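You operate a simulated robot arm through the tools that you are given. There is no shell and no other tool. Be economical: measure what you need, move in short steps, check, and stop when the job is done.

Carry out the task below with a simulated two-armed robot. There is one attempt and no reset: what you move stays moved.

TASK
Couple the hose end to the vacuum inlet and vacuum the dark swarf off the steel tray.
Fine: vacuum off at the end, nozzle back in the cream tray. Set down upright: brown bristle nozzle. What is to be rubbed or washed off counts as gone when no trace of it is left.

Only the result counts: the job must be done as asked and must still hold three seconds after the hand-in. Knocking over, shifting, dropping, spilling or breaking anything else fails it.

THE ROBOT
Two 7-joint arms with two-finger parallel grippers on one trunk, on a base that drives. Base frame: it is fixed to the floor where the robot stands at the start and does not move with it; the origin is under the middle of the robot, x ahead of it, y to its left, z up. Lengths are in mm, angles in degrees, forces in N, time in s.
The left shoulder is at the start at [60, 143, 926], the right one opposite. With the tool pointing down near the work surface each hand reaches from about 320 to 740 mm from the robot's upright axis, wherever it stands, measured 20 degrees to its own side. Places, roughly: dark swarf [600, -300, 800]; red vacuum switch [900, 900, 600]; vacuum inlet [700, 800, 500]. Payload 1.57 kg a hand.
Tool frame (each hand has its own): the origin (TCP) lies between the finger pads and is the grasp point; the fingertips stand 30 mm ahead of it; z points along the fingers, y is the line along which they close. Largest opening 110 mm; finger width 24, thickness 12; the body of the gripper, 48 by 112 mm, starts 78 mm behind the TCP.
Orientation is that of the tool frame in the base frame, as [roll, pitch, yaw] about the fixed x, y, z axes, in that order (R = Rz(yaw) Ry(pitch) Rx(roll)). With the fingers straight down and closing along the base's y, the tool's x points along the base's -x, its y along +y and its z along -z.

THE INTERFACE
- The arms move only by the tool servo_tool. It takes "left_plan", "right_plan" or both (then of equal length, played together; a hand with none holds still); each is text: rows parted by semicolons, each of 7 numbers parted by spaces: the turn, a rotation vector about the tool's x, y, z in units of 60 degrees (1.0 is 60 degrees), then the shift along the tool's x, y, z in units of 400 mm (1.0 is 400 mm), then the finger opening in mm, from 0 to 110. In form: wx wy wz tx ty tz claw; .... A call has 1 to 20 rows; each row is the pose to reach, as a shift and turn from the pose commanded when the call began, along the tool's axes at that moment. A call with a number of a shift or a turn outside -1 to 1 is refused whole. A row lasts 0.2 s, in which the tool goes at most 50 mm and 8.6 degrees; a call with a longer step from one row to the next is refused whole, and so is a gripper value outside its range. Where a pose cannot be reached the arm comes as near as it can. A force on the tool above 40 N (or 10 N above the force at the start of the call, whichever is more), or a blocked arm, ends the call early, and 0.2 s more pass. The fingers move at their own pace (about 45 mm/s each) and stop on an object; they squeeze with about 25 N. The grip force told is the motor's: it shows also when the fingers shut on nothing. Time passes only in rows, and 0.2 s behind the last, so rows that repeat a pose let the fingers close. It gives the time, the measured TCP pose, the force on the tool (base axes), the opening and the grip force at its end, in the units of the frame above (readings bear some noise), with the torque about the TCP (base axes, N m) and any sound that the robot's microphone picked up.
- Cameras (640 x 400 px; columns grow to the right, rows downward): "scene" is now at [47.3, -0.9, 1533.2]; the picture's right is [0.00, -1.00, -0.00], its down [-0.79, 0.00, -0.62] and it looks along [0.62, 0.00, -0.79] (base axes); focal length 249 px, centre (320, 200). "left" rides on the left gripper at [70, -16, -141] in its tool frame; the picture's right is [0.23, 0.97, 0.00], its down [-0.85, 0.20, -0.48] and it looks along [-0.47, 0.11, 0.88] (tool axes); focal length 222 px, centre (320, 200). "right" rides on the right gripper at [70, 16, -141] in its tool frame; the picture's right is [-0.23, 0.97, 0.00], its down [-0.86, -0.20, -0.48] and it looks along [-0.47, -0.11, 0.88] (tool axes); focal length 222 px, centre (320, 200). There is no depth. A picture from a camera that has moved, and an enlarged one, comes with that camera's place and axes in the base frame and with its lens.
- snapshot(camera): a new picture of that camera. The clock stands still meanwhile.
- move_column(by): slides the trunk up (or, below 0, down) by that many mm; the arms and the scene camera ride with it, the base frame stays. It gives what a move gives, with no picture.
- steer(legs): drives the robot by 1 to 6 legs, each [ahead, left, turn to the left] in mm, mm and degrees, along the robot's own axes; the way and the turn of a leg run together, so that a leg with both is an arc; at most 1500 mm and 180 degrees a leg. The arms and the cameras ride along, it lands a little off, and it stops where it bumps. It gives what a move gives.
- turn_head(pan, tilt): turns the head with the scene camera to pan (to the left, within 86 degrees either way) and tilt (down, from -29 to 69), counted from straight ahead of the robot. It gives what a move gives.
- close_up(camera, box): a new picture of the part [left, top, right, bottom] of that camera's present view, enlarged. The clock stands still meanwhile.
- finish_job(): hands the job in; it is judged then, once.

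Work in short steps. Places have to be worked out from the pictures, the camera data and where the tool is seen: move nearer, look again, correct. Check each grasp and each placing, and mend what went wrong. You have 120 turns and 100 pictures in all, those below and enlarged ones among them. Open the grippers and draw the arms clear of the work before you hand the job in, unless the task says otherwise; then end with one line.

The tools are called after "Call:" by a JSON object that holds its "op" and its "data". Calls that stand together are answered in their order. servo_tool: Moves the arms, as the interface text tells. Its arguments: {"type":"object","properties":{"left_plan":{"type":"string"},"right_plan":{"type":"string"}},"required":[]} The other tools are called the same way: move_column (by) slides the trunk up or down; steer (legs) drives the base; turn_head (pan, tilt) turns the head that bears the scene camera; snapshot (camera) takes a picture; close_up (camera, box) takes an enlarged picture of a part of a camera's view; finish_job () hands the job in.

At the start:

```text
time_s: 0.0
left_position: [460.5, 4.3, 1042.0]
left_orientation: [-180.0, 0.0, -180.0]
left_contact_force: [0.3, -1.0, 1.1]
left_torque: [-0.02, -0.03, -0.01]
left_width: 110.0
left_gripper_force: 0.0
right_position: [353.6, -397.8, 1067.0]
right_orientation: [179.9, 0.0, -180.0]
right_contact_force: [0.4, -0.7, 0.5]
right_torque: [-0.02, 0.01, 0.03]
right_width: 109.9
right_gripper_force: 0.0
trunk travel left (down, up): [-525.0, 65.0]
robot x, y, heading: [2.4, 3.3, -0.1]
head pan, tilt: [0.0, 51.8]
```

scene: 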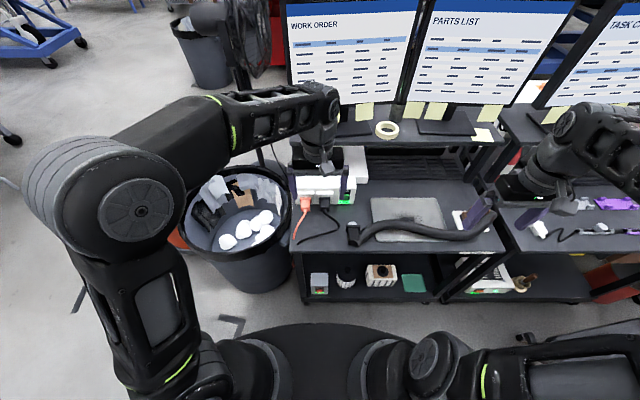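
right: 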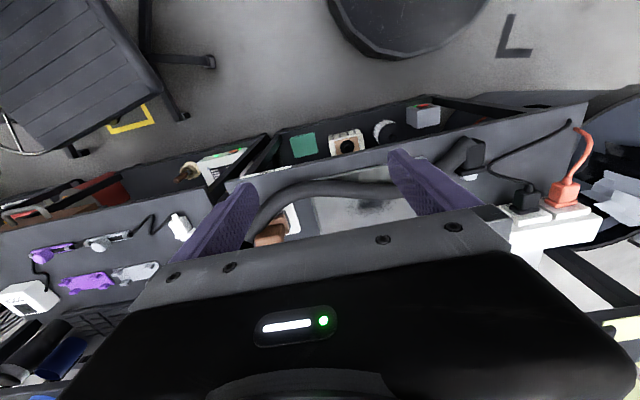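
left: 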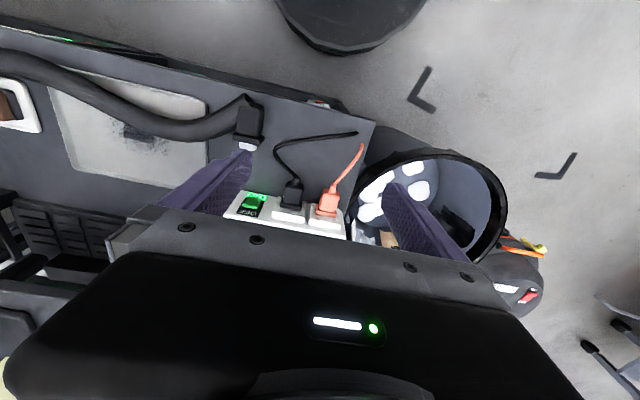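

I'll look at the bench in detail, and around to the left where the vacuum should be.

Call:
{"op": "close_up", "data": {"camera": "scene", "box": [280, 160, 520, 310]}}

Call:
{"op": "turn_head", "data": {"pan": 45, "tilt": 40}}

Call:
{"op": "snapshot", "data": {"camera": "scene"}}

```text
2.67 times, centred on (400, 235) of scene
camera zoom: at [47.3, -0.9, 1533.2], right [0.0, -1.0, 0.0], down [-0.79, 0.0, -0.62], along [0.62, 0.0, -0.79], focal length 664 px, centre (107, 107)
```

zoom: 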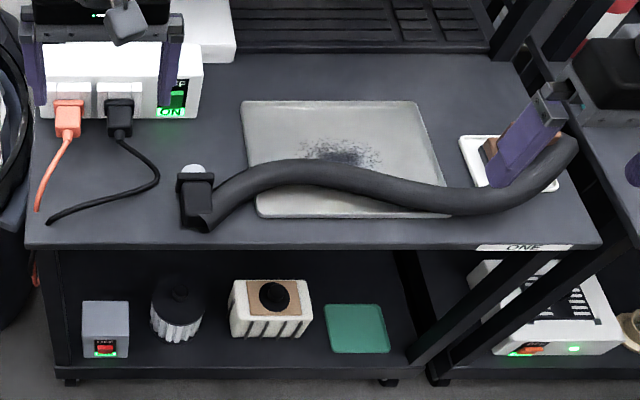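

```text
time_s: 1.1
left_position: [461.8, 4.5, 1042.0]
left_orientation: [180.0, 0.1, 180.0]
left_contact_force: [0.2, -1.2, 0.9]
left_torque: [0.03, 0.02, -0.02]
left_width: 109.8
left_gripper_force: 0.0
right_position: [353.2, -399.5, 1066.6]
right_orientation: [180.0, 0.0, -180.0]
right_contact_force: [-0.7, -0.5, 0.3]
right_torque: [0.0, 0.01, -0.02]
right_width: 109.9
right_gripper_force: 0.1
trunk travel left (down, up): [-525.0, 65.0]
robot x, y, heading: [-0.3, 0.4, 0.0]
head pan, tilt: [45.0, 40.0]
```

```text
95 pictures are left
camera scene: at [32.2, 59.2, 1549.8], right [0.71, -0.71, 0.0], down [-0.46, -0.45, -0.77], along [0.54, 0.54, -0.64], focal length 249 px, centre (320, 200)
```

scene: 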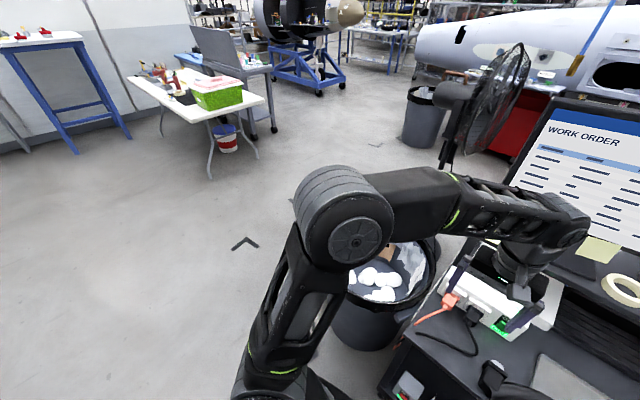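

The left arm hides the vacuum. I'll look closer at what's behind the bin from the left camera, and at the hose and nozzle from the right camera.

Call:
{"op": "close_up", "data": {"camera": "left", "box": [440, 200, 600, 300]}}

Call:
{"op": "close_up", "data": {"camera": "right", "box": [160, 90, 480, 290]}}

Call:
{"op": "turn_head", "data": {"pan": 70, "tilt": 55}}

Call:
{"op": "snapshot", "data": {"camera": "scene"}}

```text
4.00 times, centred on (520, 250) of left
camera zoom: at [391.6, -10.5, 1182.9], right [-0.23, 0.97, 0.0], down [0.85, 0.2, 0.48], along [0.47, 0.11, -0.88], focal length 888 px, centre (-480, 0)
```

zoom: 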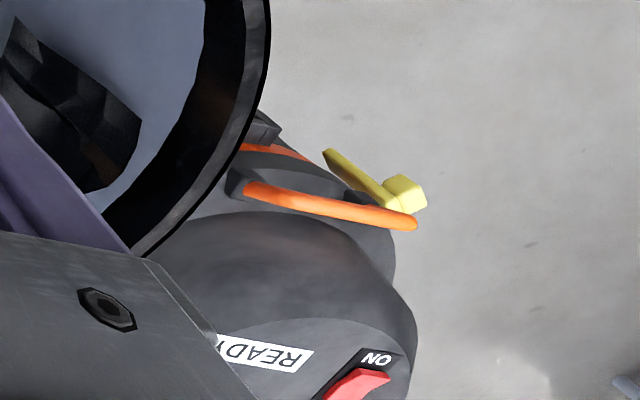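

```text
2.00 times, centred on (320, 190) of right
camera zoom: at [283.5, -383.6, 1207.4], right [0.23, 0.97, 0.0], down [0.86, -0.2, 0.48], along [0.47, -0.11, -0.88], focal length 444 px, centre (320, 220)
```

zoom: 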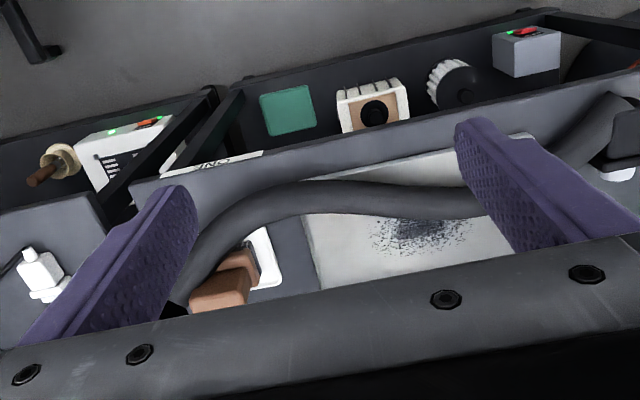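

```text
time_s: 2.0
left_position: [460.4, 5.6, 1041.8]
left_orientation: [180.0, 0.0, 179.9]
left_contact_force: [0.0, -0.1, -0.3]
left_torque: [-0.03, -0.02, 0.01]
left_width: 110.1
left_gripper_force: 0.0
right_position: [352.9, -398.7, 1066.2]
right_orientation: [-180.0, -0.1, 180.0]
right_contact_force: [-0.4, 0.4, -0.2]
right_torque: [-0.01, 0.01, -0.02]
right_width: 110.1
right_gripper_force: 0.0
trunk travel left (down, up): [-525.0, 65.0]
robot x, y, heading: [2.2, 2.2, 0.0]
head pan, tilt: [70.0, 55.0]
```

```text
92 pictures are left
camera scene: at [-3.3, 66.9, 1529.2], right [0.94, -0.34, 0.0], down [-0.28, -0.77, -0.57], along [0.2, 0.54, -0.82], focal length 249 px, centre (320, 200)
```

scene: 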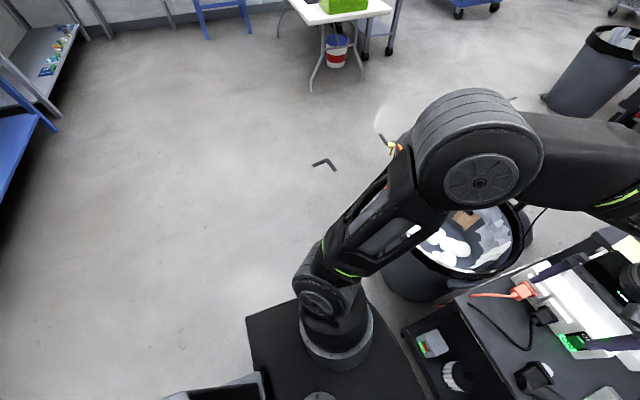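

The elbow blocks the view. I'll look at the right side of the bench first, to understand the hose and its nozzle.

Call:
{"op": "turn_head", "data": {"pan": -25, "tilt": 50}}

Call:
{"op": "snapshot", "data": {"camera": "scene"}}

Call:
{"op": "close_up", "data": {"camera": "scene", "box": [200, 120, 440, 270]}}

```text
time_s: 3.7
left_position: [461.0, 4.8, 1042.0]
left_orientation: [179.9, 0.0, -179.9]
left_contact_force: [-0.1, -0.3, -1.0]
left_torque: [-0.03, 0.02, 0.0]
left_width: 109.8
left_gripper_force: 0.0
right_position: [351.3, -398.2, 1066.5]
right_orientation: [-179.9, 0.0, 180.0]
right_contact_force: [-0.4, 0.1, 0.2]
right_torque: [0.02, -0.01, 0.02]
right_width: 109.9
right_gripper_force: 0.0
trunk travel left (down, up): [-525.0, 65.0]
robot x, y, heading: [-0.4, -0.2, 0.1]
head pan, tilt: [-25.0, 50.0]
```

```text
91 pictures are left
camera scene: at [41.8, -33.4, 1535.6], right [-0.42, -0.91, 0.0], down [-0.69, 0.32, -0.64], along [0.58, -0.27, -0.77], focal length 249 px, centre (320, 200)
```

scene: 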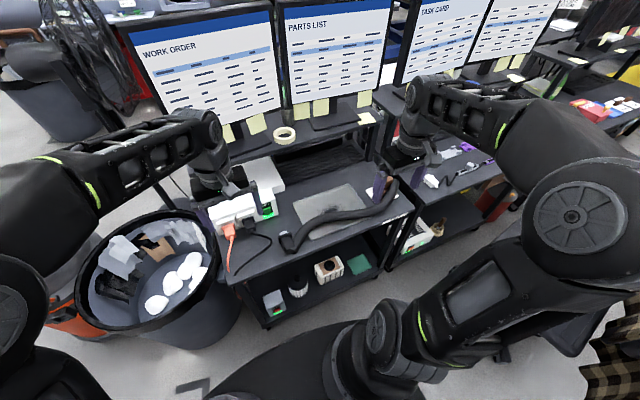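

```text
2.67 times, centred on (320, 195) of scene
camera zoom: at [41.8, -33.4, 1535.6], right [-0.42, -0.91, 0.0], down [-0.69, 0.32, -0.64], along [0.58, -0.27, -0.77], focal length 664 px, centre (320, 213)
```

zoom: 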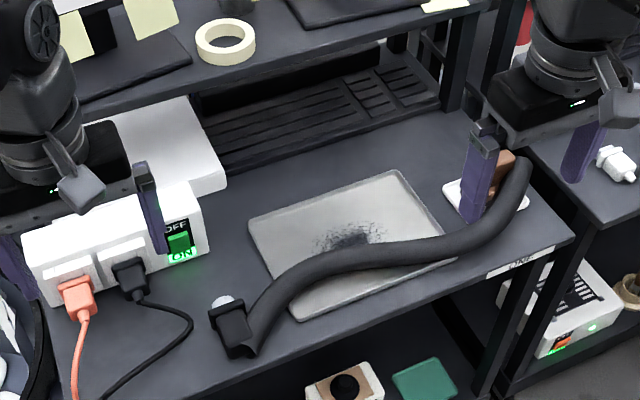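

The hose's black cuff lies near [465,-108], and the brown nozzle stands in the cream tray on the right. I'll move the left hand 360 mm left, over the bin, so its camera sees the vacuum.

Call:
{"op": "servo_tool", "data": {"left_plan": "0 0 0 0 0.11 0 110; 0 0 0 0 0.22 0 110; 0 0 0 0 0.33 0 110; 0 0 0 0 0.44 0 110; 0 0 0 0 0.55 0 110; 0 0 0 0 0.66 0 110; 0 0 0 0 0.77 0 110; 0 0 0 0 0.88 0 110"}}

Call:
{"op": "snapshot", "data": {"camera": "left"}}

Call:
{"op": "turn_head", "data": {"pan": 45, "tilt": 55}}

Call:
{"op": "snapshot", "data": {"camera": "scene"}}

```text
time_s: 5.5
left_position: [459.2, 358.7, 1040.4]
left_orientation: [-179.9, 0.0, 180.0]
left_contact_force: [0.4, 0.4, 0.4]
left_torque: [-0.01, 0.02, 0.01]
left_width: 109.7
left_gripper_force: 0.0
right_position: [353.5, -397.4, 1066.2]
right_orientation: [180.0, 0.1, -179.9]
right_contact_force: [0.3, -0.3, 0.1]
right_torque: [-0.03, 0.01, -0.03]
right_width: 110.0
right_gripper_force: 0.0
trunk travel left (down, up): [-525.0, 65.0]
robot x, y, heading: [2.0, 0.5, 0.1]
head pan, tilt: [-25.0, 50.0]
```

```text
89 pictures are left
camera left: at [389.6, 344.9, 1181.2], right [-0.23, 0.97, 0.0], down [0.85, 0.2, 0.48], along [0.47, 0.11, -0.88], focal length 222 px, centre (320, 200)
```

left: 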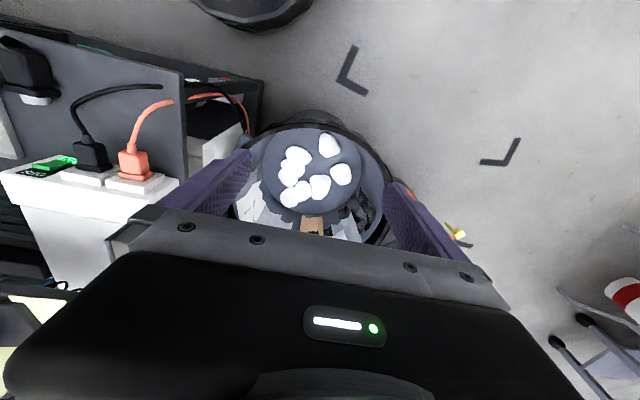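

```text
time_s: 6.9
left_position: [459.7, 359.0, 1040.0]
left_orientation: [179.9, 0.1, -180.0]
left_contact_force: [-0.2, -0.2, 0.5]
left_torque: [-0.02, 0.0, -0.02]
left_width: 110.0
left_gripper_force: 0.0
right_position: [352.8, -398.9, 1066.9]
right_orientation: [-180.0, 0.0, 180.0]
right_contact_force: [0.2, 0.3, 0.0]
right_torque: [-0.01, -0.03, -0.02]
right_width: 110.2
right_gripper_force: 0.1
trunk travel left (down, up): [-525.0, 65.0]
robot x, y, heading: [-2.3, 1.6, -0.2]
head pan, tilt: [45.0, 55.0]
```

```text
88 pictures are left
camera scene: at [23.0, 50.1, 1529.1], right [0.71, -0.71, 0.0], down [-0.58, -0.58, -0.57], along [0.41, 0.41, -0.82], focal length 249 px, centre (320, 200)
```

scene: 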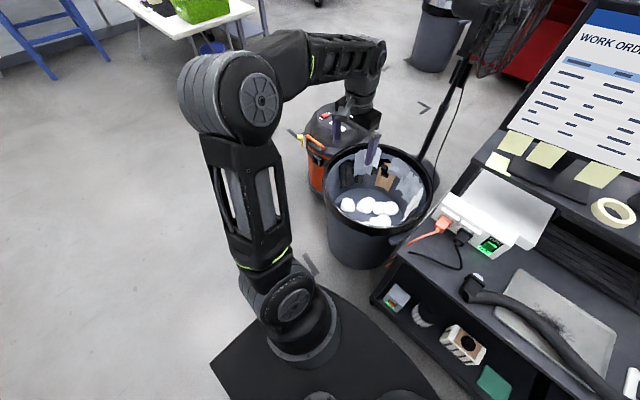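

The orange vacuum stands behind the bin; a close-up.

Call:
{"op": "close_up", "data": {"camera": "scene", "box": [270, 90, 390, 210]}}

```text
3.33 times, centred on (330, 150) of scene
camera zoom: at [23.0, 50.1, 1529.1], right [0.71, -0.71, 0.0], down [-0.58, -0.58, -0.57], along [0.41, 0.41, -0.82], focal length 830 px, centre (287, 367)
```

zoom: 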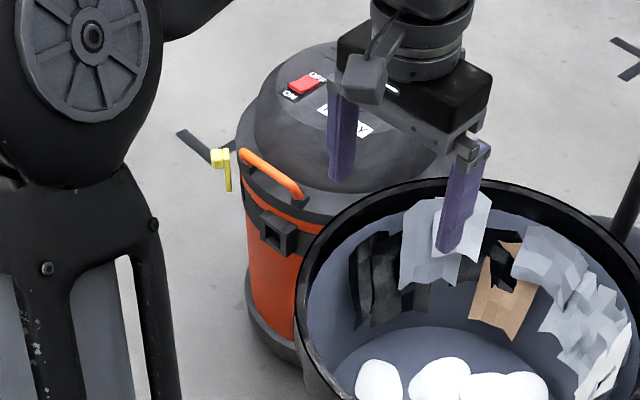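

The square black inlet is on the vacuum's near side at about [720,770,500], with a yellow latch-like piece beside it. I'll back off and drive left to look at it squarely.

Call:
{"op": "steer", "data": {"legs": [[-200, 0, 0], [0, 600, 0]]}}

Call:
{"op": "turn_head", "data": {"pan": 10, "tilt": 50}}

Call:
{"op": "snapshot", "data": {"camera": "scene"}}

Call:
{"op": "snapshot", "data": {"camera": "left"}}

```text
time_s: 11.5
left_position: [257.5, 957.2, 1040.4]
left_orientation: [-180.0, 0.1, 180.0]
left_contact_force: [-1.1, 0.0, 0.5]
left_torque: [-0.05, 0.01, 0.0]
left_width: 110.0
left_gripper_force: 0.1
right_position: [150.5, 200.0, 1066.0]
right_orientation: [-180.0, 0.0, 180.0]
right_contact_force: [-1.6, 0.1, -0.1]
right_torque: [-0.03, -0.02, -0.02]
right_width: 110.4
right_gripper_force: 0.0
trunk travel left (down, up): [-525.0, 65.0]
robot x, y, heading: [-201.9, 596.6, -0.0]
head pan, tilt: [45.0, 55.0]
```

```text
time_s: 12.5
left_position: [257.8, 955.6, 1040.9]
left_orientation: [179.9, 0.0, -180.0]
left_contact_force: [0.0, -0.8, 1.2]
left_torque: [-0.01, 0.04, -0.01]
left_width: 110.0
left_gripper_force: 0.0
right_position: [152.6, 199.4, 1067.3]
right_orientation: [-180.0, 0.0, 180.0]
right_contact_force: [1.4, 0.7, -0.2]
right_torque: [0.01, -0.03, -0.02]
right_width: 109.9
right_gripper_force: 0.0
trunk travel left (down, up): [-525.0, 65.0]
robot x, y, heading: [-201.9, 597.5, -0.1]
head pan, tilt: [10.0, 50.0]
```

```text
86 pictures are left
camera scene: at [-154.2, 610.2, 1535.6], right [0.17, -0.98, 0.0], down [-0.75, -0.13, -0.64], along [0.63, 0.11, -0.77], focal length 249 px, centre (320, 200)
```

scene: 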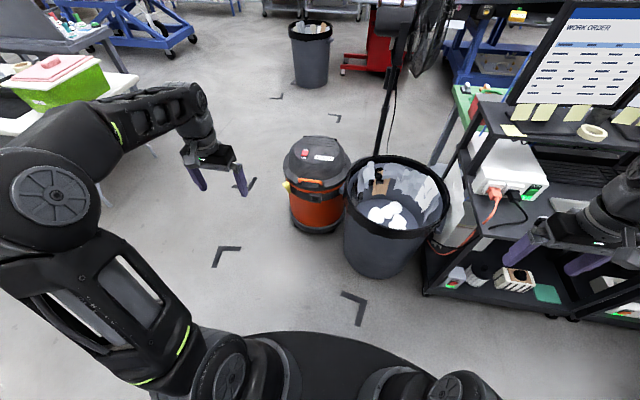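

```text
85 pictures are left
camera left: at [187.3, 941.5, 1181.4], right [-0.23, 0.97, 0.0], down [0.85, 0.2, 0.48], along [0.47, 0.11, -0.88], focal length 222 px, centre (320, 200)
```

left: 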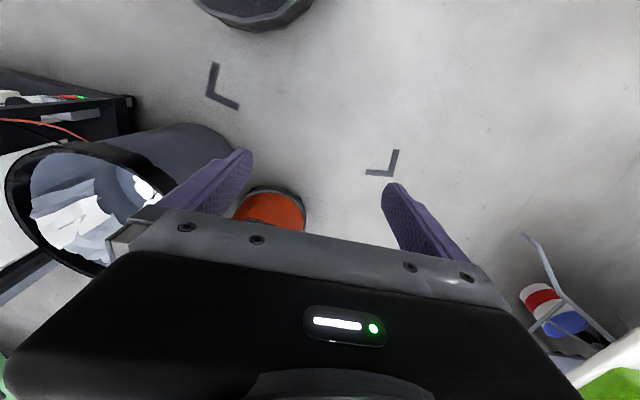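

Call:
{"op": "close_up", "data": {"camera": "scene", "box": [260, 125, 380, 245]}}

```text
3.33 times, centred on (320, 185) of scene
camera zoom: at [-154.2, 610.2, 1535.6], right [0.17, -0.98, 0.0], down [-0.75, -0.13, -0.64], along [0.63, 0.11, -0.77], focal length 830 px, centre (320, 250)
```

zoom: 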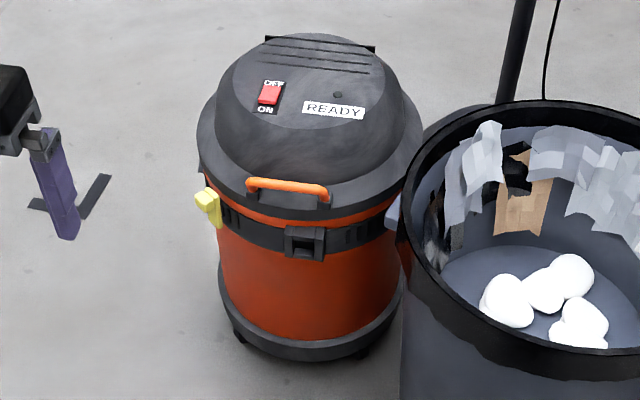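

The inlet triangulates to about [743,793,458], the black square port facing the robot. I'll tilt and lower the left hand so its camera sees the port closely.

Call:
{"op": "servo_tool", "data": {"left_plan": "0 -0.07 0 0 -0.033 0.083 110; 0 -0.14 0 0 -0.066 0.166 110; 0 -0.21 0 0 -0.1 0.25 110; 0 -0.28 0 0 -0.133 0.333 110; 0 -0.35 0 0 -0.166 0.416 110; 0 -0.42 0 0 -0.2 0.5 110; 0 -0.49 0 0 -0.233 0.583 110; 0 -0.56 0 0 -0.266 0.666 110; 0 -0.63 0 0 -0.3 0.75 110"}}

Call:
{"op": "snapshot", "data": {"camera": "left"}}

```text
time_s: 14.5
left_position: [257.6, 838.9, 740.8]
left_orientation: [-180.0, 37.9, -180.0]
left_contact_force: [0.2, 0.5, -0.1]
left_torque: [0.0, 0.03, 0.0]
left_width: 110.1
left_gripper_force: 0.1
right_position: [151.3, 199.9, 1066.1]
right_orientation: [179.9, 0.0, 179.9]
right_contact_force: [0.9, -0.2, -0.4]
right_torque: [-0.03, 0.0, 0.02]
right_width: 110.1
right_gripper_force: 0.1
trunk travel left (down, up): [-525.0, 65.0]
robot x, y, heading: [-200.2, 596.6, 0.3]
head pan, tilt: [10.0, 50.0]
```

```text
83 pictures are left
camera left: at [115.1, 824.8, 808.3], right [-0.18, 0.97, -0.14], down [0.38, 0.2, 0.9], along [0.91, 0.11, -0.41], focal length 222 px, centre (320, 200)
```

left: 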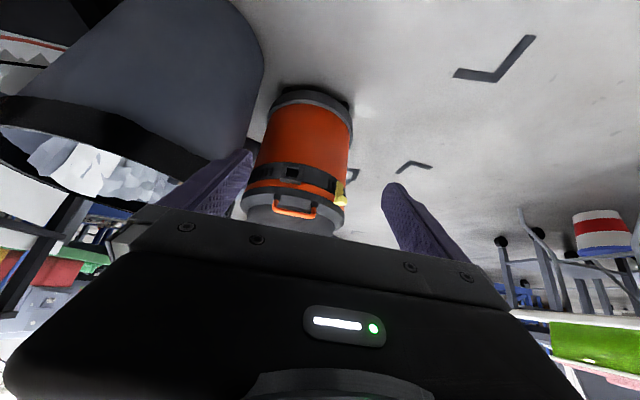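

The vacuum is in view upside down; I'll enlarge the band with the port.

Call:
{"op": "close_up", "data": {"camera": "left", "box": [235, 130, 365, 240]}}

```text
3.64 times, centred on (300, 185) of left
camera zoom: at [115.1, 824.8, 808.3], right [-0.18, 0.97, -0.14], down [0.38, 0.2, 0.9], along [0.91, 0.11, -0.41], focal length 808 px, centre (393, 254)
```

zoom: 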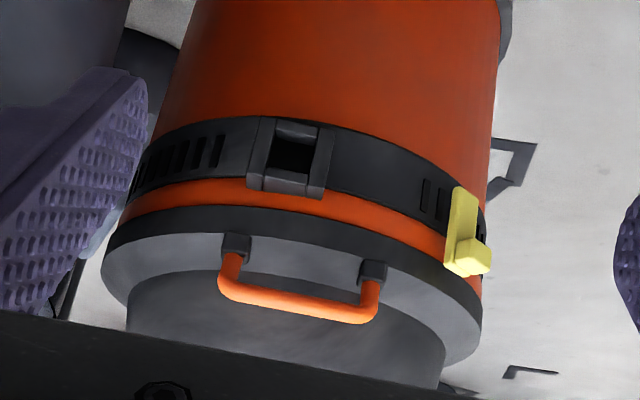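

The inlet is an open square socket at about [743,798,455], facing –x with perhaps 5–9° toward –y. Now I'll bring the left hand back up to vertical and drive back to the bench for the hose end.

Call:
{"op": "servo_tool", "data": {"left_plan": "0 0.07 0 -0.05 -0.03 -0.065 110; 0 0.14 0 -0.1 -0.06 -0.13 110; 0 0.21 0 -0.15 -0.09 -0.195 110; 0 0.28 0 -0.2 -0.12 -0.26 110; 0 0.35 0 -0.25 -0.15 -0.325 110; 0 0.42 0 -0.3 -0.18 -0.39 110; 0 0.49 0 -0.35 -0.21 -0.455 110; 0 0.56 0 -0.4 -0.24 -0.52 110; 0 0.63 0 -0.46 -0.27 -0.59 110"}}

Call:
{"op": "steer", "data": {"legs": [[0, -800, 0], [180, 0, 0]]}}

Call:
{"op": "turn_head", "data": {"pan": 0, "tilt": 52}}

Call:
{"op": "snapshot", "data": {"camera": "left"}}

Call:
{"op": "snapshot", "data": {"camera": "scene"}}

```text
time_s: 16.5
left_position: [256.3, 729.7, 1041.9]
left_orientation: [180.0, 0.0, -179.8]
left_contact_force: [-0.3, -0.2, 0.4]
left_torque: [0.03, 0.0, -0.01]
left_width: 110.0
left_gripper_force: 0.0
right_position: [151.7, 199.5, 1066.9]
right_orientation: [180.0, 0.0, 180.0]
right_contact_force: [0.6, 0.2, 0.5]
right_torque: [0.01, -0.01, -0.02]
right_width: 110.0
right_gripper_force: 0.0
trunk travel left (down, up): [-525.0, 65.0]
robot x, y, heading: [-203.1, 594.8, -0.1]
head pan, tilt: [10.0, 50.0]
```

```text
time_s: 22.0
left_position: [438.4, -81.3, 1039.5]
left_orientation: [-180.0, 0.0, 179.9]
left_contact_force: [0.7, 0.9, 0.0]
left_torque: [0.02, 0.03, -0.04]
left_width: 110.2
left_gripper_force: 0.1
right_position: [332.8, -610.8, 1066.1]
right_orientation: [180.0, -0.2, 179.9]
right_contact_force: [0.1, 0.6, 0.5]
right_torque: [-0.02, 0.06, 0.0]
right_width: 109.8
right_gripper_force: 0.1
trunk travel left (down, up): [-525.0, 65.0]
robot x, y, heading: [-21.8, -212.0, -0.1]
head pan, tilt: [10.0, 50.0]
```

```text
time_s: 22.7
left_position: [437.5, -79.6, 1041.5]
left_orientation: [-180.0, 0.0, 179.8]
left_contact_force: [-0.5, -0.3, 0.1]
left_torque: [-0.02, 0.01, 0.0]
left_width: 109.9
left_gripper_force: 0.1
right_position: [333.4, -611.5, 1066.9]
right_orientation: [-180.0, 0.0, 179.8]
right_contact_force: [-0.3, 0.1, 0.2]
right_torque: [-0.05, 0.04, 0.01]
right_width: 110.2
right_gripper_force: 0.1
trunk travel left (down, up): [-525.0, 65.0]
robot x, y, heading: [-20.5, -210.2, -0.2]
head pan, tilt: [0.0, 52.0]
```

```text
81 pictures are left
camera left: at [367.6, -96.0, 1181.9], right [-0.23, 0.97, 0.0], down [0.86, 0.2, 0.48], along [0.47, 0.11, -0.88], focal length 222 px, centre (320, 200)
```

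left: 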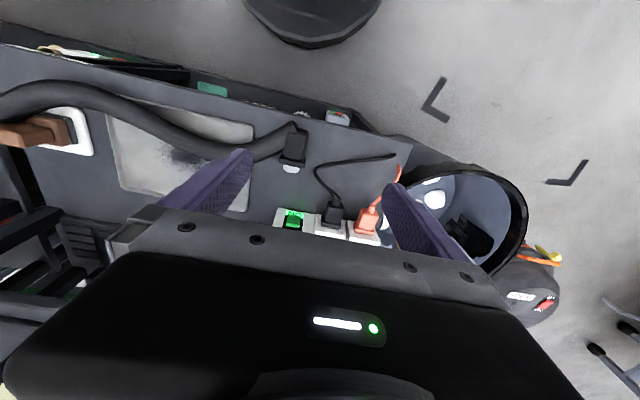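

```text
80 pictures are left
camera scene: at [26.7, -213.5, 1533.0], right [0.0, -1.0, 0.0], down [-0.79, 0.0, -0.62], along [0.62, 0.0, -0.79], focal length 249 px, centre (320, 200)
```

scene: 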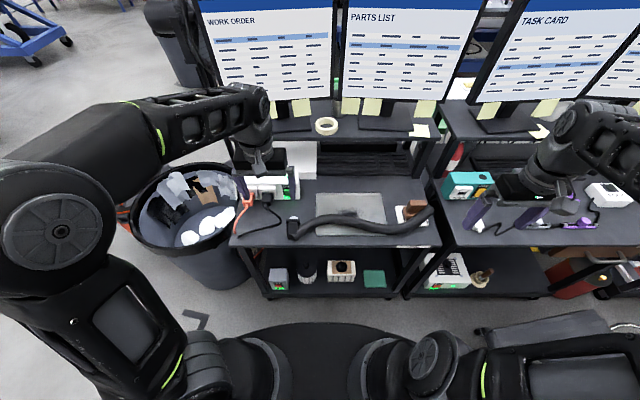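

Cuff and nozzle are now both unobstructed in the scene view; close-ups of each.

Call:
{"op": "close_up", "data": {"camera": "left", "box": [240, 100, 340, 200]}}

Call:
{"op": "close_up", "data": {"camera": "scene", "box": [260, 180, 460, 270]}}

Call:
{"op": "close_up", "data": {"camera": "left", "box": [0, 60, 160, 180]}}

```text
4.00 times, centred on (290, 150) of left
camera zoom: at [367.6, -96.0, 1181.9], right [-0.23, 0.97, 0.0], down [0.86, 0.2, 0.48], along [0.47, 0.11, -0.88], focal length 888 px, centre (440, 400)
```

zoom: 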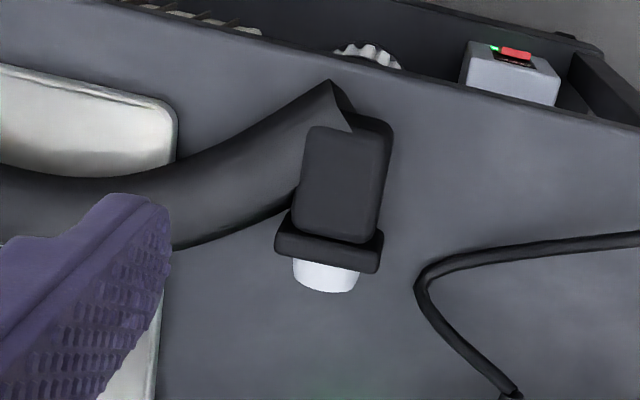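

```text
3.20 times, centred on (360, 225) of scene
camera zoom: at [26.7, -213.5, 1533.0], right [0.0, -1.0, 0.0], down [-0.79, 0.0, -0.62], along [0.62, 0.0, -0.79], focal length 797 px, centre (192, 120)
```

zoom: 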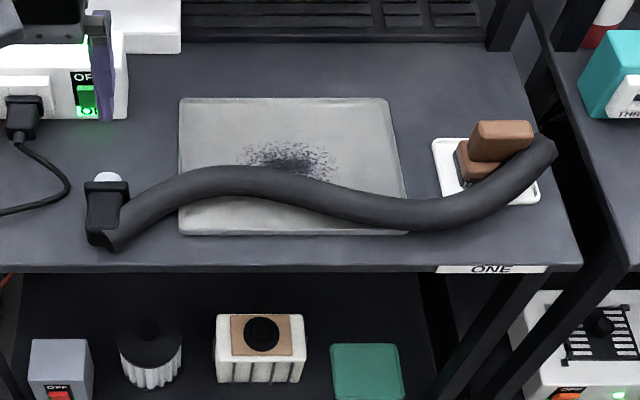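

```text
3.33 times, centred on (80, 120) of left
camera zoom: at [367.6, -96.0, 1181.9], right [-0.23, 0.97, 0.0], down [0.86, 0.2, 0.48], along [0.47, 0.11, -0.88], focal length 740 px, centre (1120, 467)
```

zoom: 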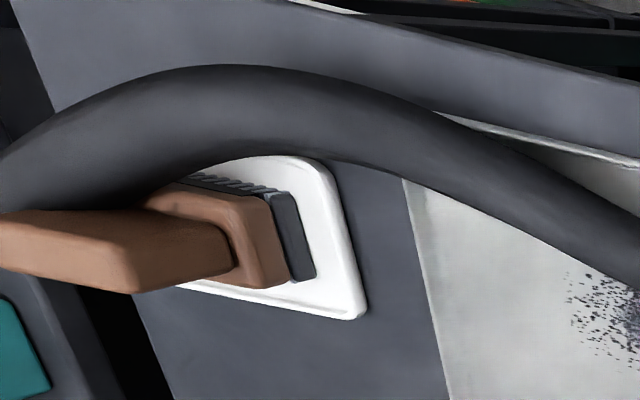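

The hose end is a dark block with a flange and a white spigot pointing +x, at about [474,-115,813]. I'll bring the left hand above it and look again.

Call:
{"op": "servo_tool", "data": {"left_plan": "0 0 0 -0.03 -0.03 0.1 110; 0 0 0 -0.06 -0.06 0.2 110; 0 0 0 -0.091 -0.0885 0.3 110; 0 0 0 -0.091 -0.0885 0.3 110"}}

Call:
{"op": "snapshot", "data": {"camera": "left"}}

Call:
{"op": "close_up", "data": {"camera": "scene", "box": [240, 160, 340, 260]}}

```text
time_s: 23.7
left_position: [474.0, -114.9, 918.6]
left_orientation: [-180.0, 0.1, 179.9]
left_contact_force: [-1.0, -0.6, 0.5]
left_torque: [-0.01, 0.0, -0.03]
left_width: 110.2
left_gripper_force: 0.0
right_position: [331.9, -610.9, 1067.3]
right_orientation: [-180.0, 0.0, 179.9]
right_contact_force: [-0.4, 0.1, 0.9]
right_torque: [0.0, -0.04, -0.03]
right_width: 110.1
right_gripper_force: 0.0
trunk travel left (down, up): [-525.0, 65.0]
robot x, y, heading: [-21.8, -214.5, 0.1]
head pan, tilt: [0.0, 52.0]
```

```text
76 pictures are left
camera left: at [403.9, -129.2, 1059.9], right [-0.23, 0.97, 0.0], down [0.85, 0.2, 0.48], along [0.47, 0.11, -0.88], focal length 222 px, centre (320, 200)
```

left: 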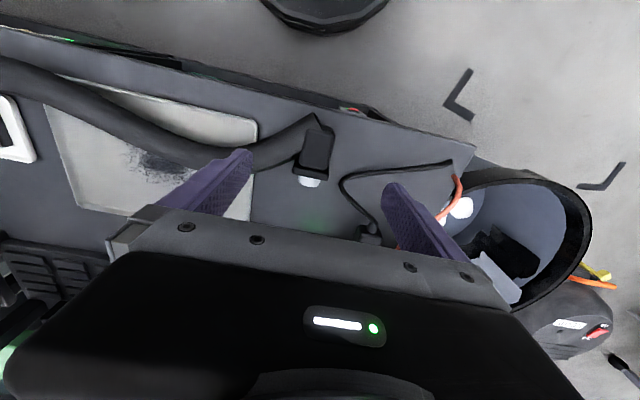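

```text
4.00 times, centred on (290, 210) of scene
camera zoom: at [26.2, -213.4, 1533.0], right [0.0, -1.0, 0.0], down [-0.79, 0.0, -0.62], along [0.62, 0.0, -0.79], focal length 996 px, centre (440, 160)
```

zoom: 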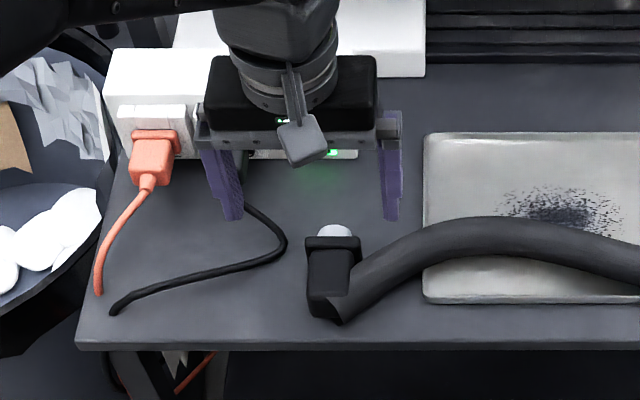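

The block's centre is near [475,-118,800], and the hose comes out of its rear from the –y side. I'll descend partway to see finger clearance.

Call:
{"op": "servo_tool", "data": {"left_plan": "0 0 0 -0.005 -0.0075 0.08 110; 0 0 0 -0.01 -0.01 0.155 110; 0 0 0 -0.01 -0.01 0.155 110"}}

Call:
{"op": "close_up", "data": {"camera": "left", "box": [200, 80, 420, 220]}}

Call:
{"op": "close_up", "data": {"camera": "scene", "box": [240, 180, 340, 260]}}

```text
time_s: 24.5
left_position: [478.8, -118.8, 859.7]
left_orientation: [180.0, 0.1, 179.9]
left_contact_force: [0.5, 0.6, 0.2]
left_torque: [-0.01, -0.04, -0.02]
left_width: 110.3
left_gripper_force: 0.0
right_position: [331.4, -612.1, 1066.4]
right_orientation: [-179.9, 0.0, 180.0]
right_contact_force: [-0.2, 0.4, -0.4]
right_torque: [-0.01, 0.03, -0.02]
right_width: 110.1
right_gripper_force: 0.1
trunk travel left (down, up): [-525.0, 65.0]
robot x, y, heading: [-20.8, -211.6, -0.2]
head pan, tilt: [0.0, 52.0]
```

```text
2.86 times, centred on (310, 150) of left
camera zoom: at [409.3, -134.1, 999.8], right [-0.23, 0.97, 0.0], down [0.86, 0.2, 0.48], along [0.47, 0.11, -0.88], focal length 635 px, centre (349, 343)
```

zoom: 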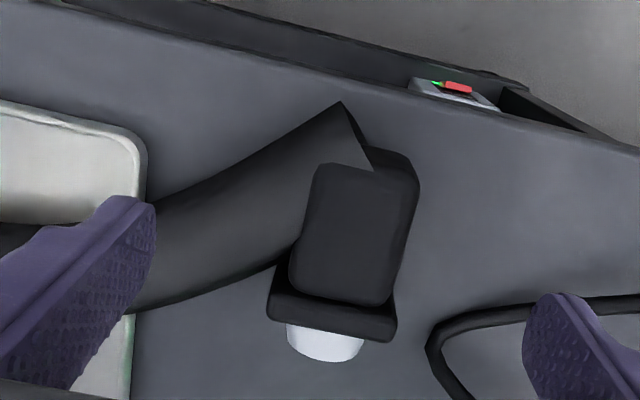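

```text
5.00 times, centred on (290, 220) of scene
camera zoom: at [26.6, -213.5, 1533.0], right [0.0, -1.0, 0.0], down [-0.79, 0.0, -0.62], along [0.62, 0.0, -0.79], focal length 1245 px, centre (470, 100)
```

zoom: 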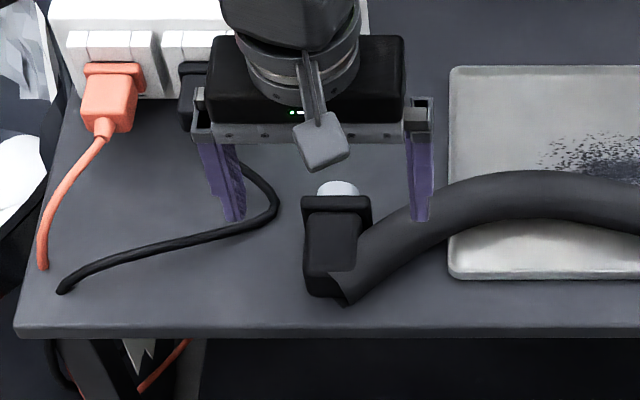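

The block is aligned with +x. I'll set the opening to 80 mm and descend in small steps, with the force limit to catch contact with the hose or the bench.

Call:
{"op": "servo_tool", "data": {"left_plan": "0 0 0 -0.012 0 0 80; 0 0 0 -0.012 0 0 80; 0 0 0 -0.012 0 0.025 80; 0 0 0 -0.012 0 0.05 80; 0 0 0 -0.012 0 0.075 80; 0 0 0 -0.012 0 0.1 80; 0 0 0 -0.012 0 0.1125 80"}}

Call:
{"op": "close_up", "data": {"camera": "left", "box": [200, 80, 420, 220]}}

Call:
{"op": "close_up", "data": {"camera": "scene", "box": [240, 180, 340, 260]}}

```text
time_s: 26.1
left_position: [483.1, -120.5, 813.5]
left_orientation: [179.9, 0.1, 179.9]
left_contact_force: [0.9, 0.6, 0.6]
left_torque: [-0.01, 0.03, -0.02]
left_width: 80.0
left_gripper_force: 0.1
right_position: [331.1, -612.5, 1066.5]
right_orientation: [179.9, 0.0, 179.9]
right_contact_force: [0.4, 0.9, 0.1]
right_torque: [0.01, 0.0, 0.01]
right_width: 109.9
right_gripper_force: 0.0
trunk travel left (down, up): [-525.0, 65.0]
robot x, y, heading: [-18.8, -208.5, -0.0]
head pan, tilt: [0.0, 52.0]
```

```text
2.86 times, centred on (310, 150) of left
camera zoom: at [412.9, -134.7, 954.8], right [-0.23, 0.97, 0.0], down [0.86, 0.2, 0.48], along [0.47, 0.11, -0.88], focal length 635 px, centre (349, 343)
```

zoom: 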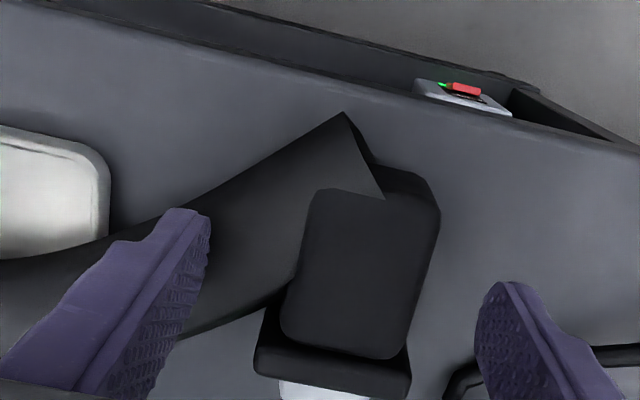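

```text
5.00 times, centred on (290, 220) of scene
camera zoom: at [26.8, -213.5, 1533.0], right [0.0, -1.0, 0.0], down [-0.79, 0.0, -0.62], along [0.62, 0.0, -0.79], focal length 1245 px, centre (470, 100)
```

zoom: 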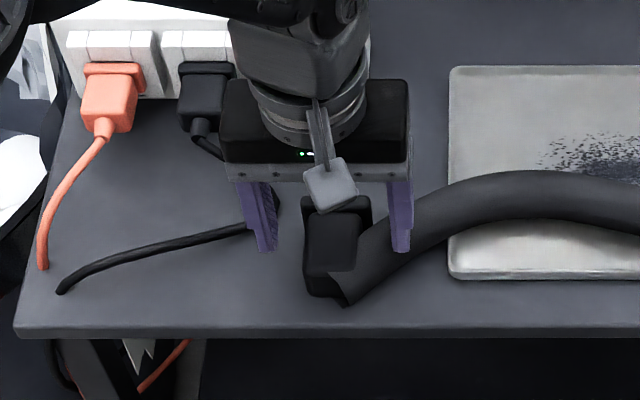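

The block's top face is at about z 797, so I'll descend another ~20 mm carefully, watching the force, then close.

Call:
{"op": "servo_tool", "data": {"left_plan": "0 0 0 0.01 0.006 0.0125 80; 0 0 0 0.01 0.006 0.025 80; 0 0 0 0.01 0.006 0.0375 80; 0 0 0 0.01 0.006 0.05 80; 0 0 0 0.01 0.006 0.05 80"}}

Call:
{"op": "close_up", "data": {"camera": "scene", "box": [260, 200, 320, 250]}}

```text
time_s: 27.3
left_position: [478.9, -118.7, 796.1]
left_orientation: [179.9, 0.1, 179.9]
left_contact_force: [0.1, 0.0, 0.4]
left_torque: [-0.01, -0.03, 0.0]
left_width: 80.0
left_gripper_force: 0.1
right_position: [331.8, -612.1, 1065.8]
right_orientation: [-180.0, 0.0, 179.9]
right_contact_force: [0.1, -0.2, 0.1]
right_torque: [-0.03, 0.01, 0.0]
right_width: 110.0
right_gripper_force: 0.0
trunk travel left (down, up): [-525.0, 65.0]
robot x, y, heading: [-21.9, -209.0, -0.5]
head pan, tilt: [0.0, 52.0]
```

```text
8.00 times, centred on (290, 225) of scene
camera zoom: at [26.8, -213.6, 1533.0], right [0.0, -1.0, 0.0], down [-0.79, 0.0, -0.62], along [0.62, 0.0, -0.79], focal length 1993 px, centre (560, 0)
```

zoom: 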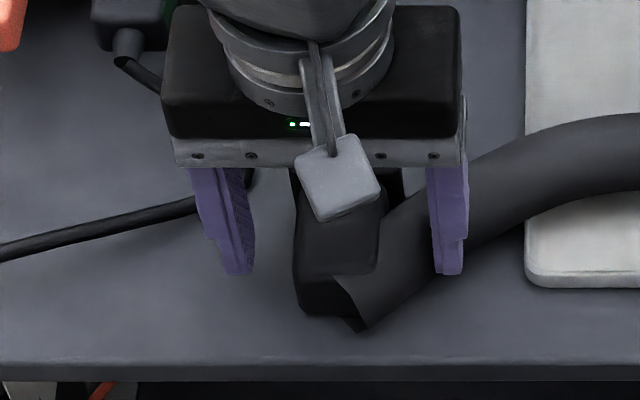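

No contact so far; the hose isn't obstructing. Closing the fingers on the block.

Call:
{"op": "servo_tool", "data": {"left_plan": "0 0 0 0 0 0 50; 0 0 0 0 0 0 40; 0 0 0 0 0 0 25; 0 0 0 0 0 0 20; 0 0 0 0 0 0 20; 0 0 0 0 0 0 20"}}

Call:
{"op": "close_up", "data": {"camera": "left", "box": [200, 80, 420, 220]}}

```text
time_s: 28.7
left_position: [477.8, -119.4, 795.1]
left_orientation: [-180.0, 0.1, 179.9]
left_contact_force: [0.3, 0.2, 0.0]
left_torque: [0.03, 0.0, -0.01]
left_width: 39.2
left_gripper_force: 24.6
right_position: [332.2, -611.7, 1067.9]
right_orientation: [-180.0, 0.0, 179.8]
right_contact_force: [-0.1, 0.0, 0.0]
right_torque: [-0.04, -0.01, 0.03]
right_width: 110.2
right_gripper_force: 0.0
trunk travel left (down, up): [-525.0, 65.0]
robot x, y, heading: [-18.5, -212.8, -0.1]
head pan, tilt: [0.0, 52.0]
```

```text
2.86 times, centred on (310, 150) of left
camera zoom: at [408.3, -133.4, 936.2], right [-0.23, 0.97, 0.0], down [0.86, 0.2, 0.48], along [0.47, 0.11, -0.88], focal length 635 px, centre (349, 343)
```

zoom: 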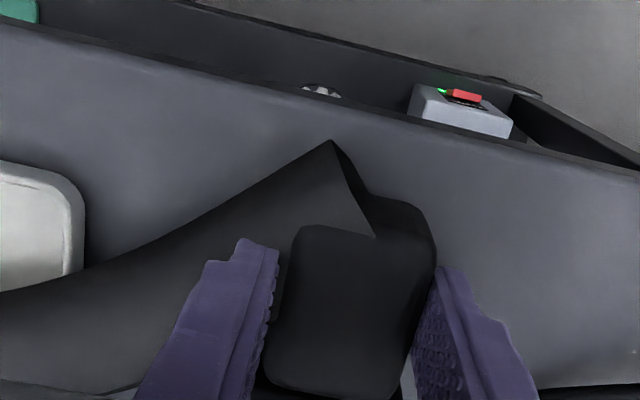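

The block is gripped at 39 mm. I'll lift 120 mm and check the hose and nozzle.

Call:
{"op": "servo_tool", "data": {"left_plan": "0 0 0 0 0 -0.05 20; 0 0 0 0 0 -0.1 20; 0 0 0 0 0 -0.15 20; 0 0 0 0 0 -0.2 20; 0 0 0 0 0 -0.25 20; 0 0 0 0 0 -0.3 20; 0 0 0 0 0 -0.3 20"}}

Call:
{"op": "snapshot", "data": {"camera": "left"}}

Call:
{"op": "close_up", "data": {"camera": "scene", "box": [240, 160, 460, 280]}}

```text
time_s: 30.3
left_position: [480.1, -117.8, 914.8]
left_orientation: [-180.0, 0.0, 179.9]
left_contact_force: [0.3, -0.8, 0.4]
left_torque: [0.0, -0.01, 0.01]
left_width: 39.0
left_gripper_force: 25.0
right_position: [332.1, -611.2, 1066.8]
right_orientation: [-180.0, 0.0, 179.9]
right_contact_force: [0.0, 0.9, 0.1]
right_torque: [0.0, 0.0, -0.02]
right_width: 109.8
right_gripper_force: 0.0
trunk travel left (down, up): [-525.0, 65.0]
robot x, y, heading: [-19.1, -212.6, 0.1]
head pan, tilt: [0.0, 52.0]
```

```text
68 pictures are left
camera left: at [410.2, -132.7, 1054.5], right [-0.23, 0.97, 0.0], down [0.86, 0.2, 0.48], along [0.47, 0.11, -0.88], focal length 222 px, centre (320, 200)
```

left: 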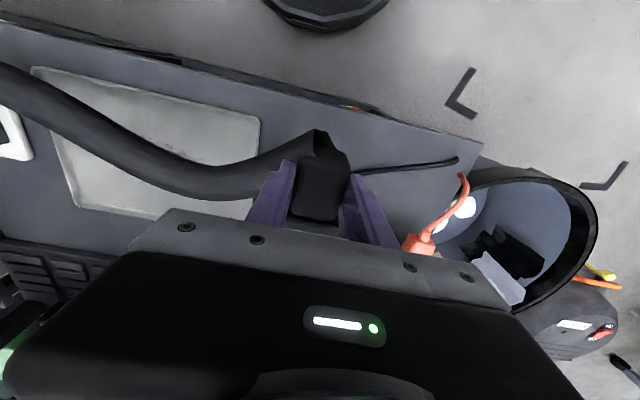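

```text
2.91 times, centred on (350, 220) of scene
camera zoom: at [27.0, -213.6, 1533.0], right [0.0, -1.0, 0.0], down [-0.79, 0.0, -0.62], along [0.62, 0.0, -0.79], focal length 725 px, centre (233, 142)
```

zoom: 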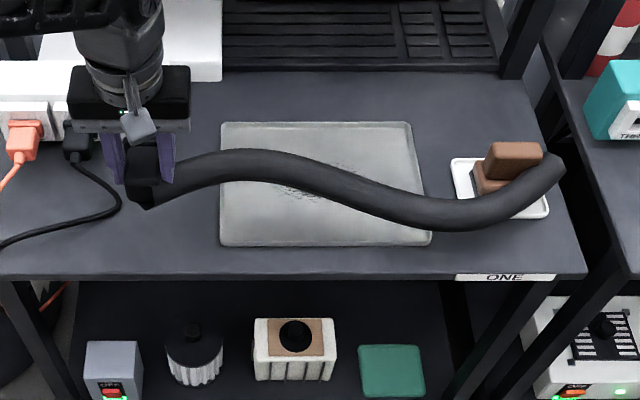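

The hose end is held, no load, and the nozzle didn't move. I'll test the hose's length by raising a bit and moving left 320 mm.

Call:
{"op": "servo_tool", "data": {"left_plan": "0 0 0 0 0.02 -0.1 20; 0 0 0 0.03 0.1 -0.2 20; 0 0 0 0.06 0.2 -0.22 20; 0 0 0 0.09 0.3 -0.22 20; 0 0 0 0.12 0.4 -0.22 20; 0 0 0 0.15 0.5 -0.22 20; 0 0 0 0.18 0.6 -0.22 20; 0 0 0 0.2 0.7 -0.22 20; 0 0 0 0.2 0.8 -0.22 20; 0 0 0 0.2 0.8 -0.22 20"}}

Call:
{"op": "snapshot", "data": {"camera": "scene"}}

```text
refused: row 2 steps farther than a row can; nothing moved
```

```text
66 pictures are left
camera scene: at [27.0, -213.6, 1533.0], right [0.0, -1.0, 0.0], down [-0.79, 0.0, -0.62], along [0.62, 0.0, -0.79], focal length 249 px, centre (320, 200)
```

scene: 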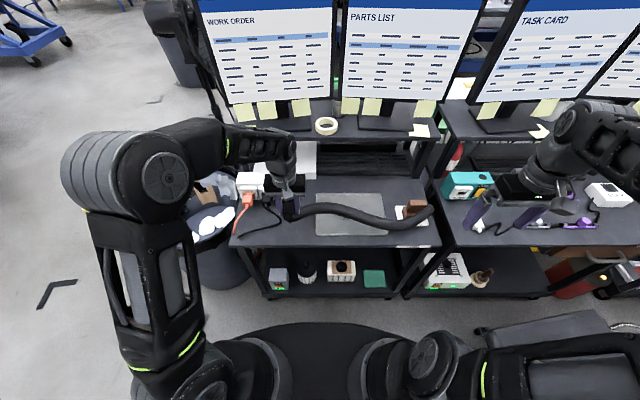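

One step was too long; repeating the motion with smaller steps.

Call:
{"op": "servo_tool", "data": {"left_plan": "0 0 0 0 0 -0.1 20; 0 0 0 0.02 0.05 -0.18 20; 0 0 0 0.05 0.14 -0.22 20; 0 0 0 0.08 0.24 -0.22 20; 0 0 0 0.11 0.34 -0.22 20; 0 0 0 0.14 0.44 -0.22 20; 0 0 0 0.17 0.54 -0.22 20; 0 0 0 0.2 0.64 -0.22 20; 0 0 0 0.2 0.74 -0.22 20; 0 0 0 0.2 0.8 -0.22 20; 0 0 0 0.2 0.8 -0.22 20"}}

Call:
{"op": "snapshot", "data": {"camera": "scene"}}

```text
time_s: 32.7
left_position: [400.3, 202.8, 1001.2]
left_orientation: [180.0, -0.1, 179.8]
left_contact_force: [-0.1, 0.4, -0.6]
left_torque: [-0.01, 0.01, 0.01]
left_width: 39.3
left_gripper_force: 25.4
right_position: [333.6, -612.7, 1066.3]
right_orientation: [-180.0, -0.1, 179.8]
right_contact_force: [0.4, -0.5, -0.1]
right_torque: [0.02, -0.02, 0.01]
right_width: 110.2
right_gripper_force: 0.0
trunk travel left (down, up): [-525.0, 65.0]
robot x, y, heading: [-18.7, -212.9, -0.1]
head pan, tilt: [0.0, 52.0]
```

```text
65 pictures are left
camera scene: at [26.8, -213.6, 1533.0], right [0.0, -1.0, 0.0], down [-0.79, 0.0, -0.62], along [0.62, 0.0, -0.79], focal length 249 px, centre (320, 200)
```

scene: 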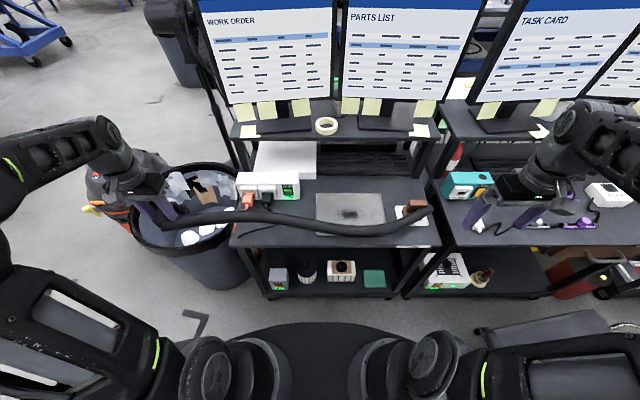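

The hose stretches freely with no load and the nozzle stays put, so I can carry the end over. First I'll tuck the right hand back, then drive to the vacuum.

Call:
{"op": "servo_tool", "data": {"right_plan": "0 0 0 0.1 0 0 110; 0 0 0 0.2 0 0 110; 0 0 0 0.3 0 0 110; 0 0 0 0.375 0 0 110; 0 0 0 0.375 0 0 110"}}

Call:
{"op": "steer", "data": {"legs": [[-200, 0, 0], [0, 850, 0], [280, 0, 0]]}}

Call:
{"op": "turn_head", "data": {"pan": 20, "tilt": 50}}

Call:
{"op": "snapshot", "data": {"camera": "scene"}}

```text
time_s: 33.9
left_position: [400.1, 202.8, 1001.6]
left_orientation: [-180.0, 0.0, 179.9]
left_contact_force: [-0.1, -0.2, -0.7]
left_torque: [0.0, 0.01, 0.02]
left_width: 39.4
left_gripper_force: 24.8
right_position: [182.9, -613.7, 1063.2]
right_orientation: [-180.0, -0.1, 179.9]
right_contact_force: [0.0, 0.4, 0.1]
right_torque: [-0.03, 0.02, 0.0]
right_width: 110.4
right_gripper_force: 0.1
trunk travel left (down, up): [-525.0, 65.0]
robot x, y, heading: [-18.1, -210.4, 0.0]
head pan, tilt: [0.0, 52.0]
```

```text
time_s: 41.2
left_position: [502.5, 1037.2, 1000.7]
left_orientation: [180.0, 0.1, 178.6]
left_contact_force: [0.1, 0.2, -1.3]
left_torque: [-0.01, 0.05, -0.02]
left_width: 39.2
left_gripper_force: 24.9
right_position: [265.1, 224.5, 1063.9]
right_orientation: [-180.0, 0.0, 178.5]
right_contact_force: [0.5, -0.1, 0.0]
right_torque: [0.01, 0.01, 0.0]
right_width: 109.8
right_gripper_force: 0.0
trunk travel left (down, up): [-525.0, 65.0]
robot x, y, heading: [75.6, 630.9, -1.7]
head pan, tilt: [0.0, 52.0]
```

```text
time_s: 42.0
left_position: [501.9, 1036.0, 1000.7]
left_orientation: [-179.9, 0.0, 178.5]
left_contact_force: [-0.5, 0.0, -0.8]
left_torque: [-0.02, 0.03, 0.0]
left_width: 39.0
left_gripper_force: 25.3
right_position: [264.8, 223.8, 1063.5]
right_orientation: [179.9, 0.0, 178.5]
right_contact_force: [-0.3, 0.1, -0.1]
right_torque: [-0.01, 0.01, 0.02]
right_width: 110.0
right_gripper_force: 0.0
trunk travel left (down, up): [-525.0, 65.0]
robot x, y, heading: [72.6, 628.0, -1.6]
head pan, tilt: [20.0, 50.0]
```

```text
64 pictures are left
camera scene: at [116.9, 655.3, 1535.6], right [0.32, -0.95, 0.0], down [-0.73, -0.24, -0.64], along [0.61, 0.2, -0.77], focal length 249 px, centre (320, 200)
```

scene: 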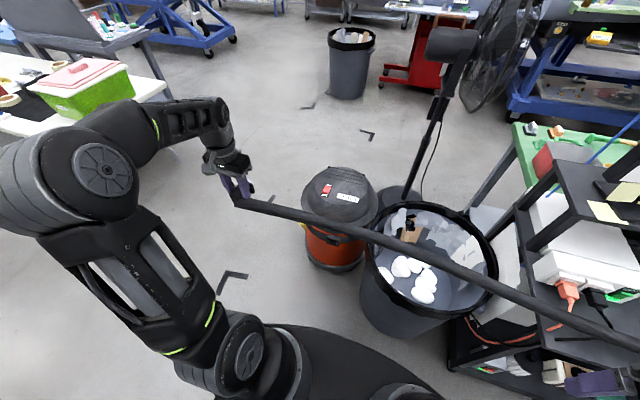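

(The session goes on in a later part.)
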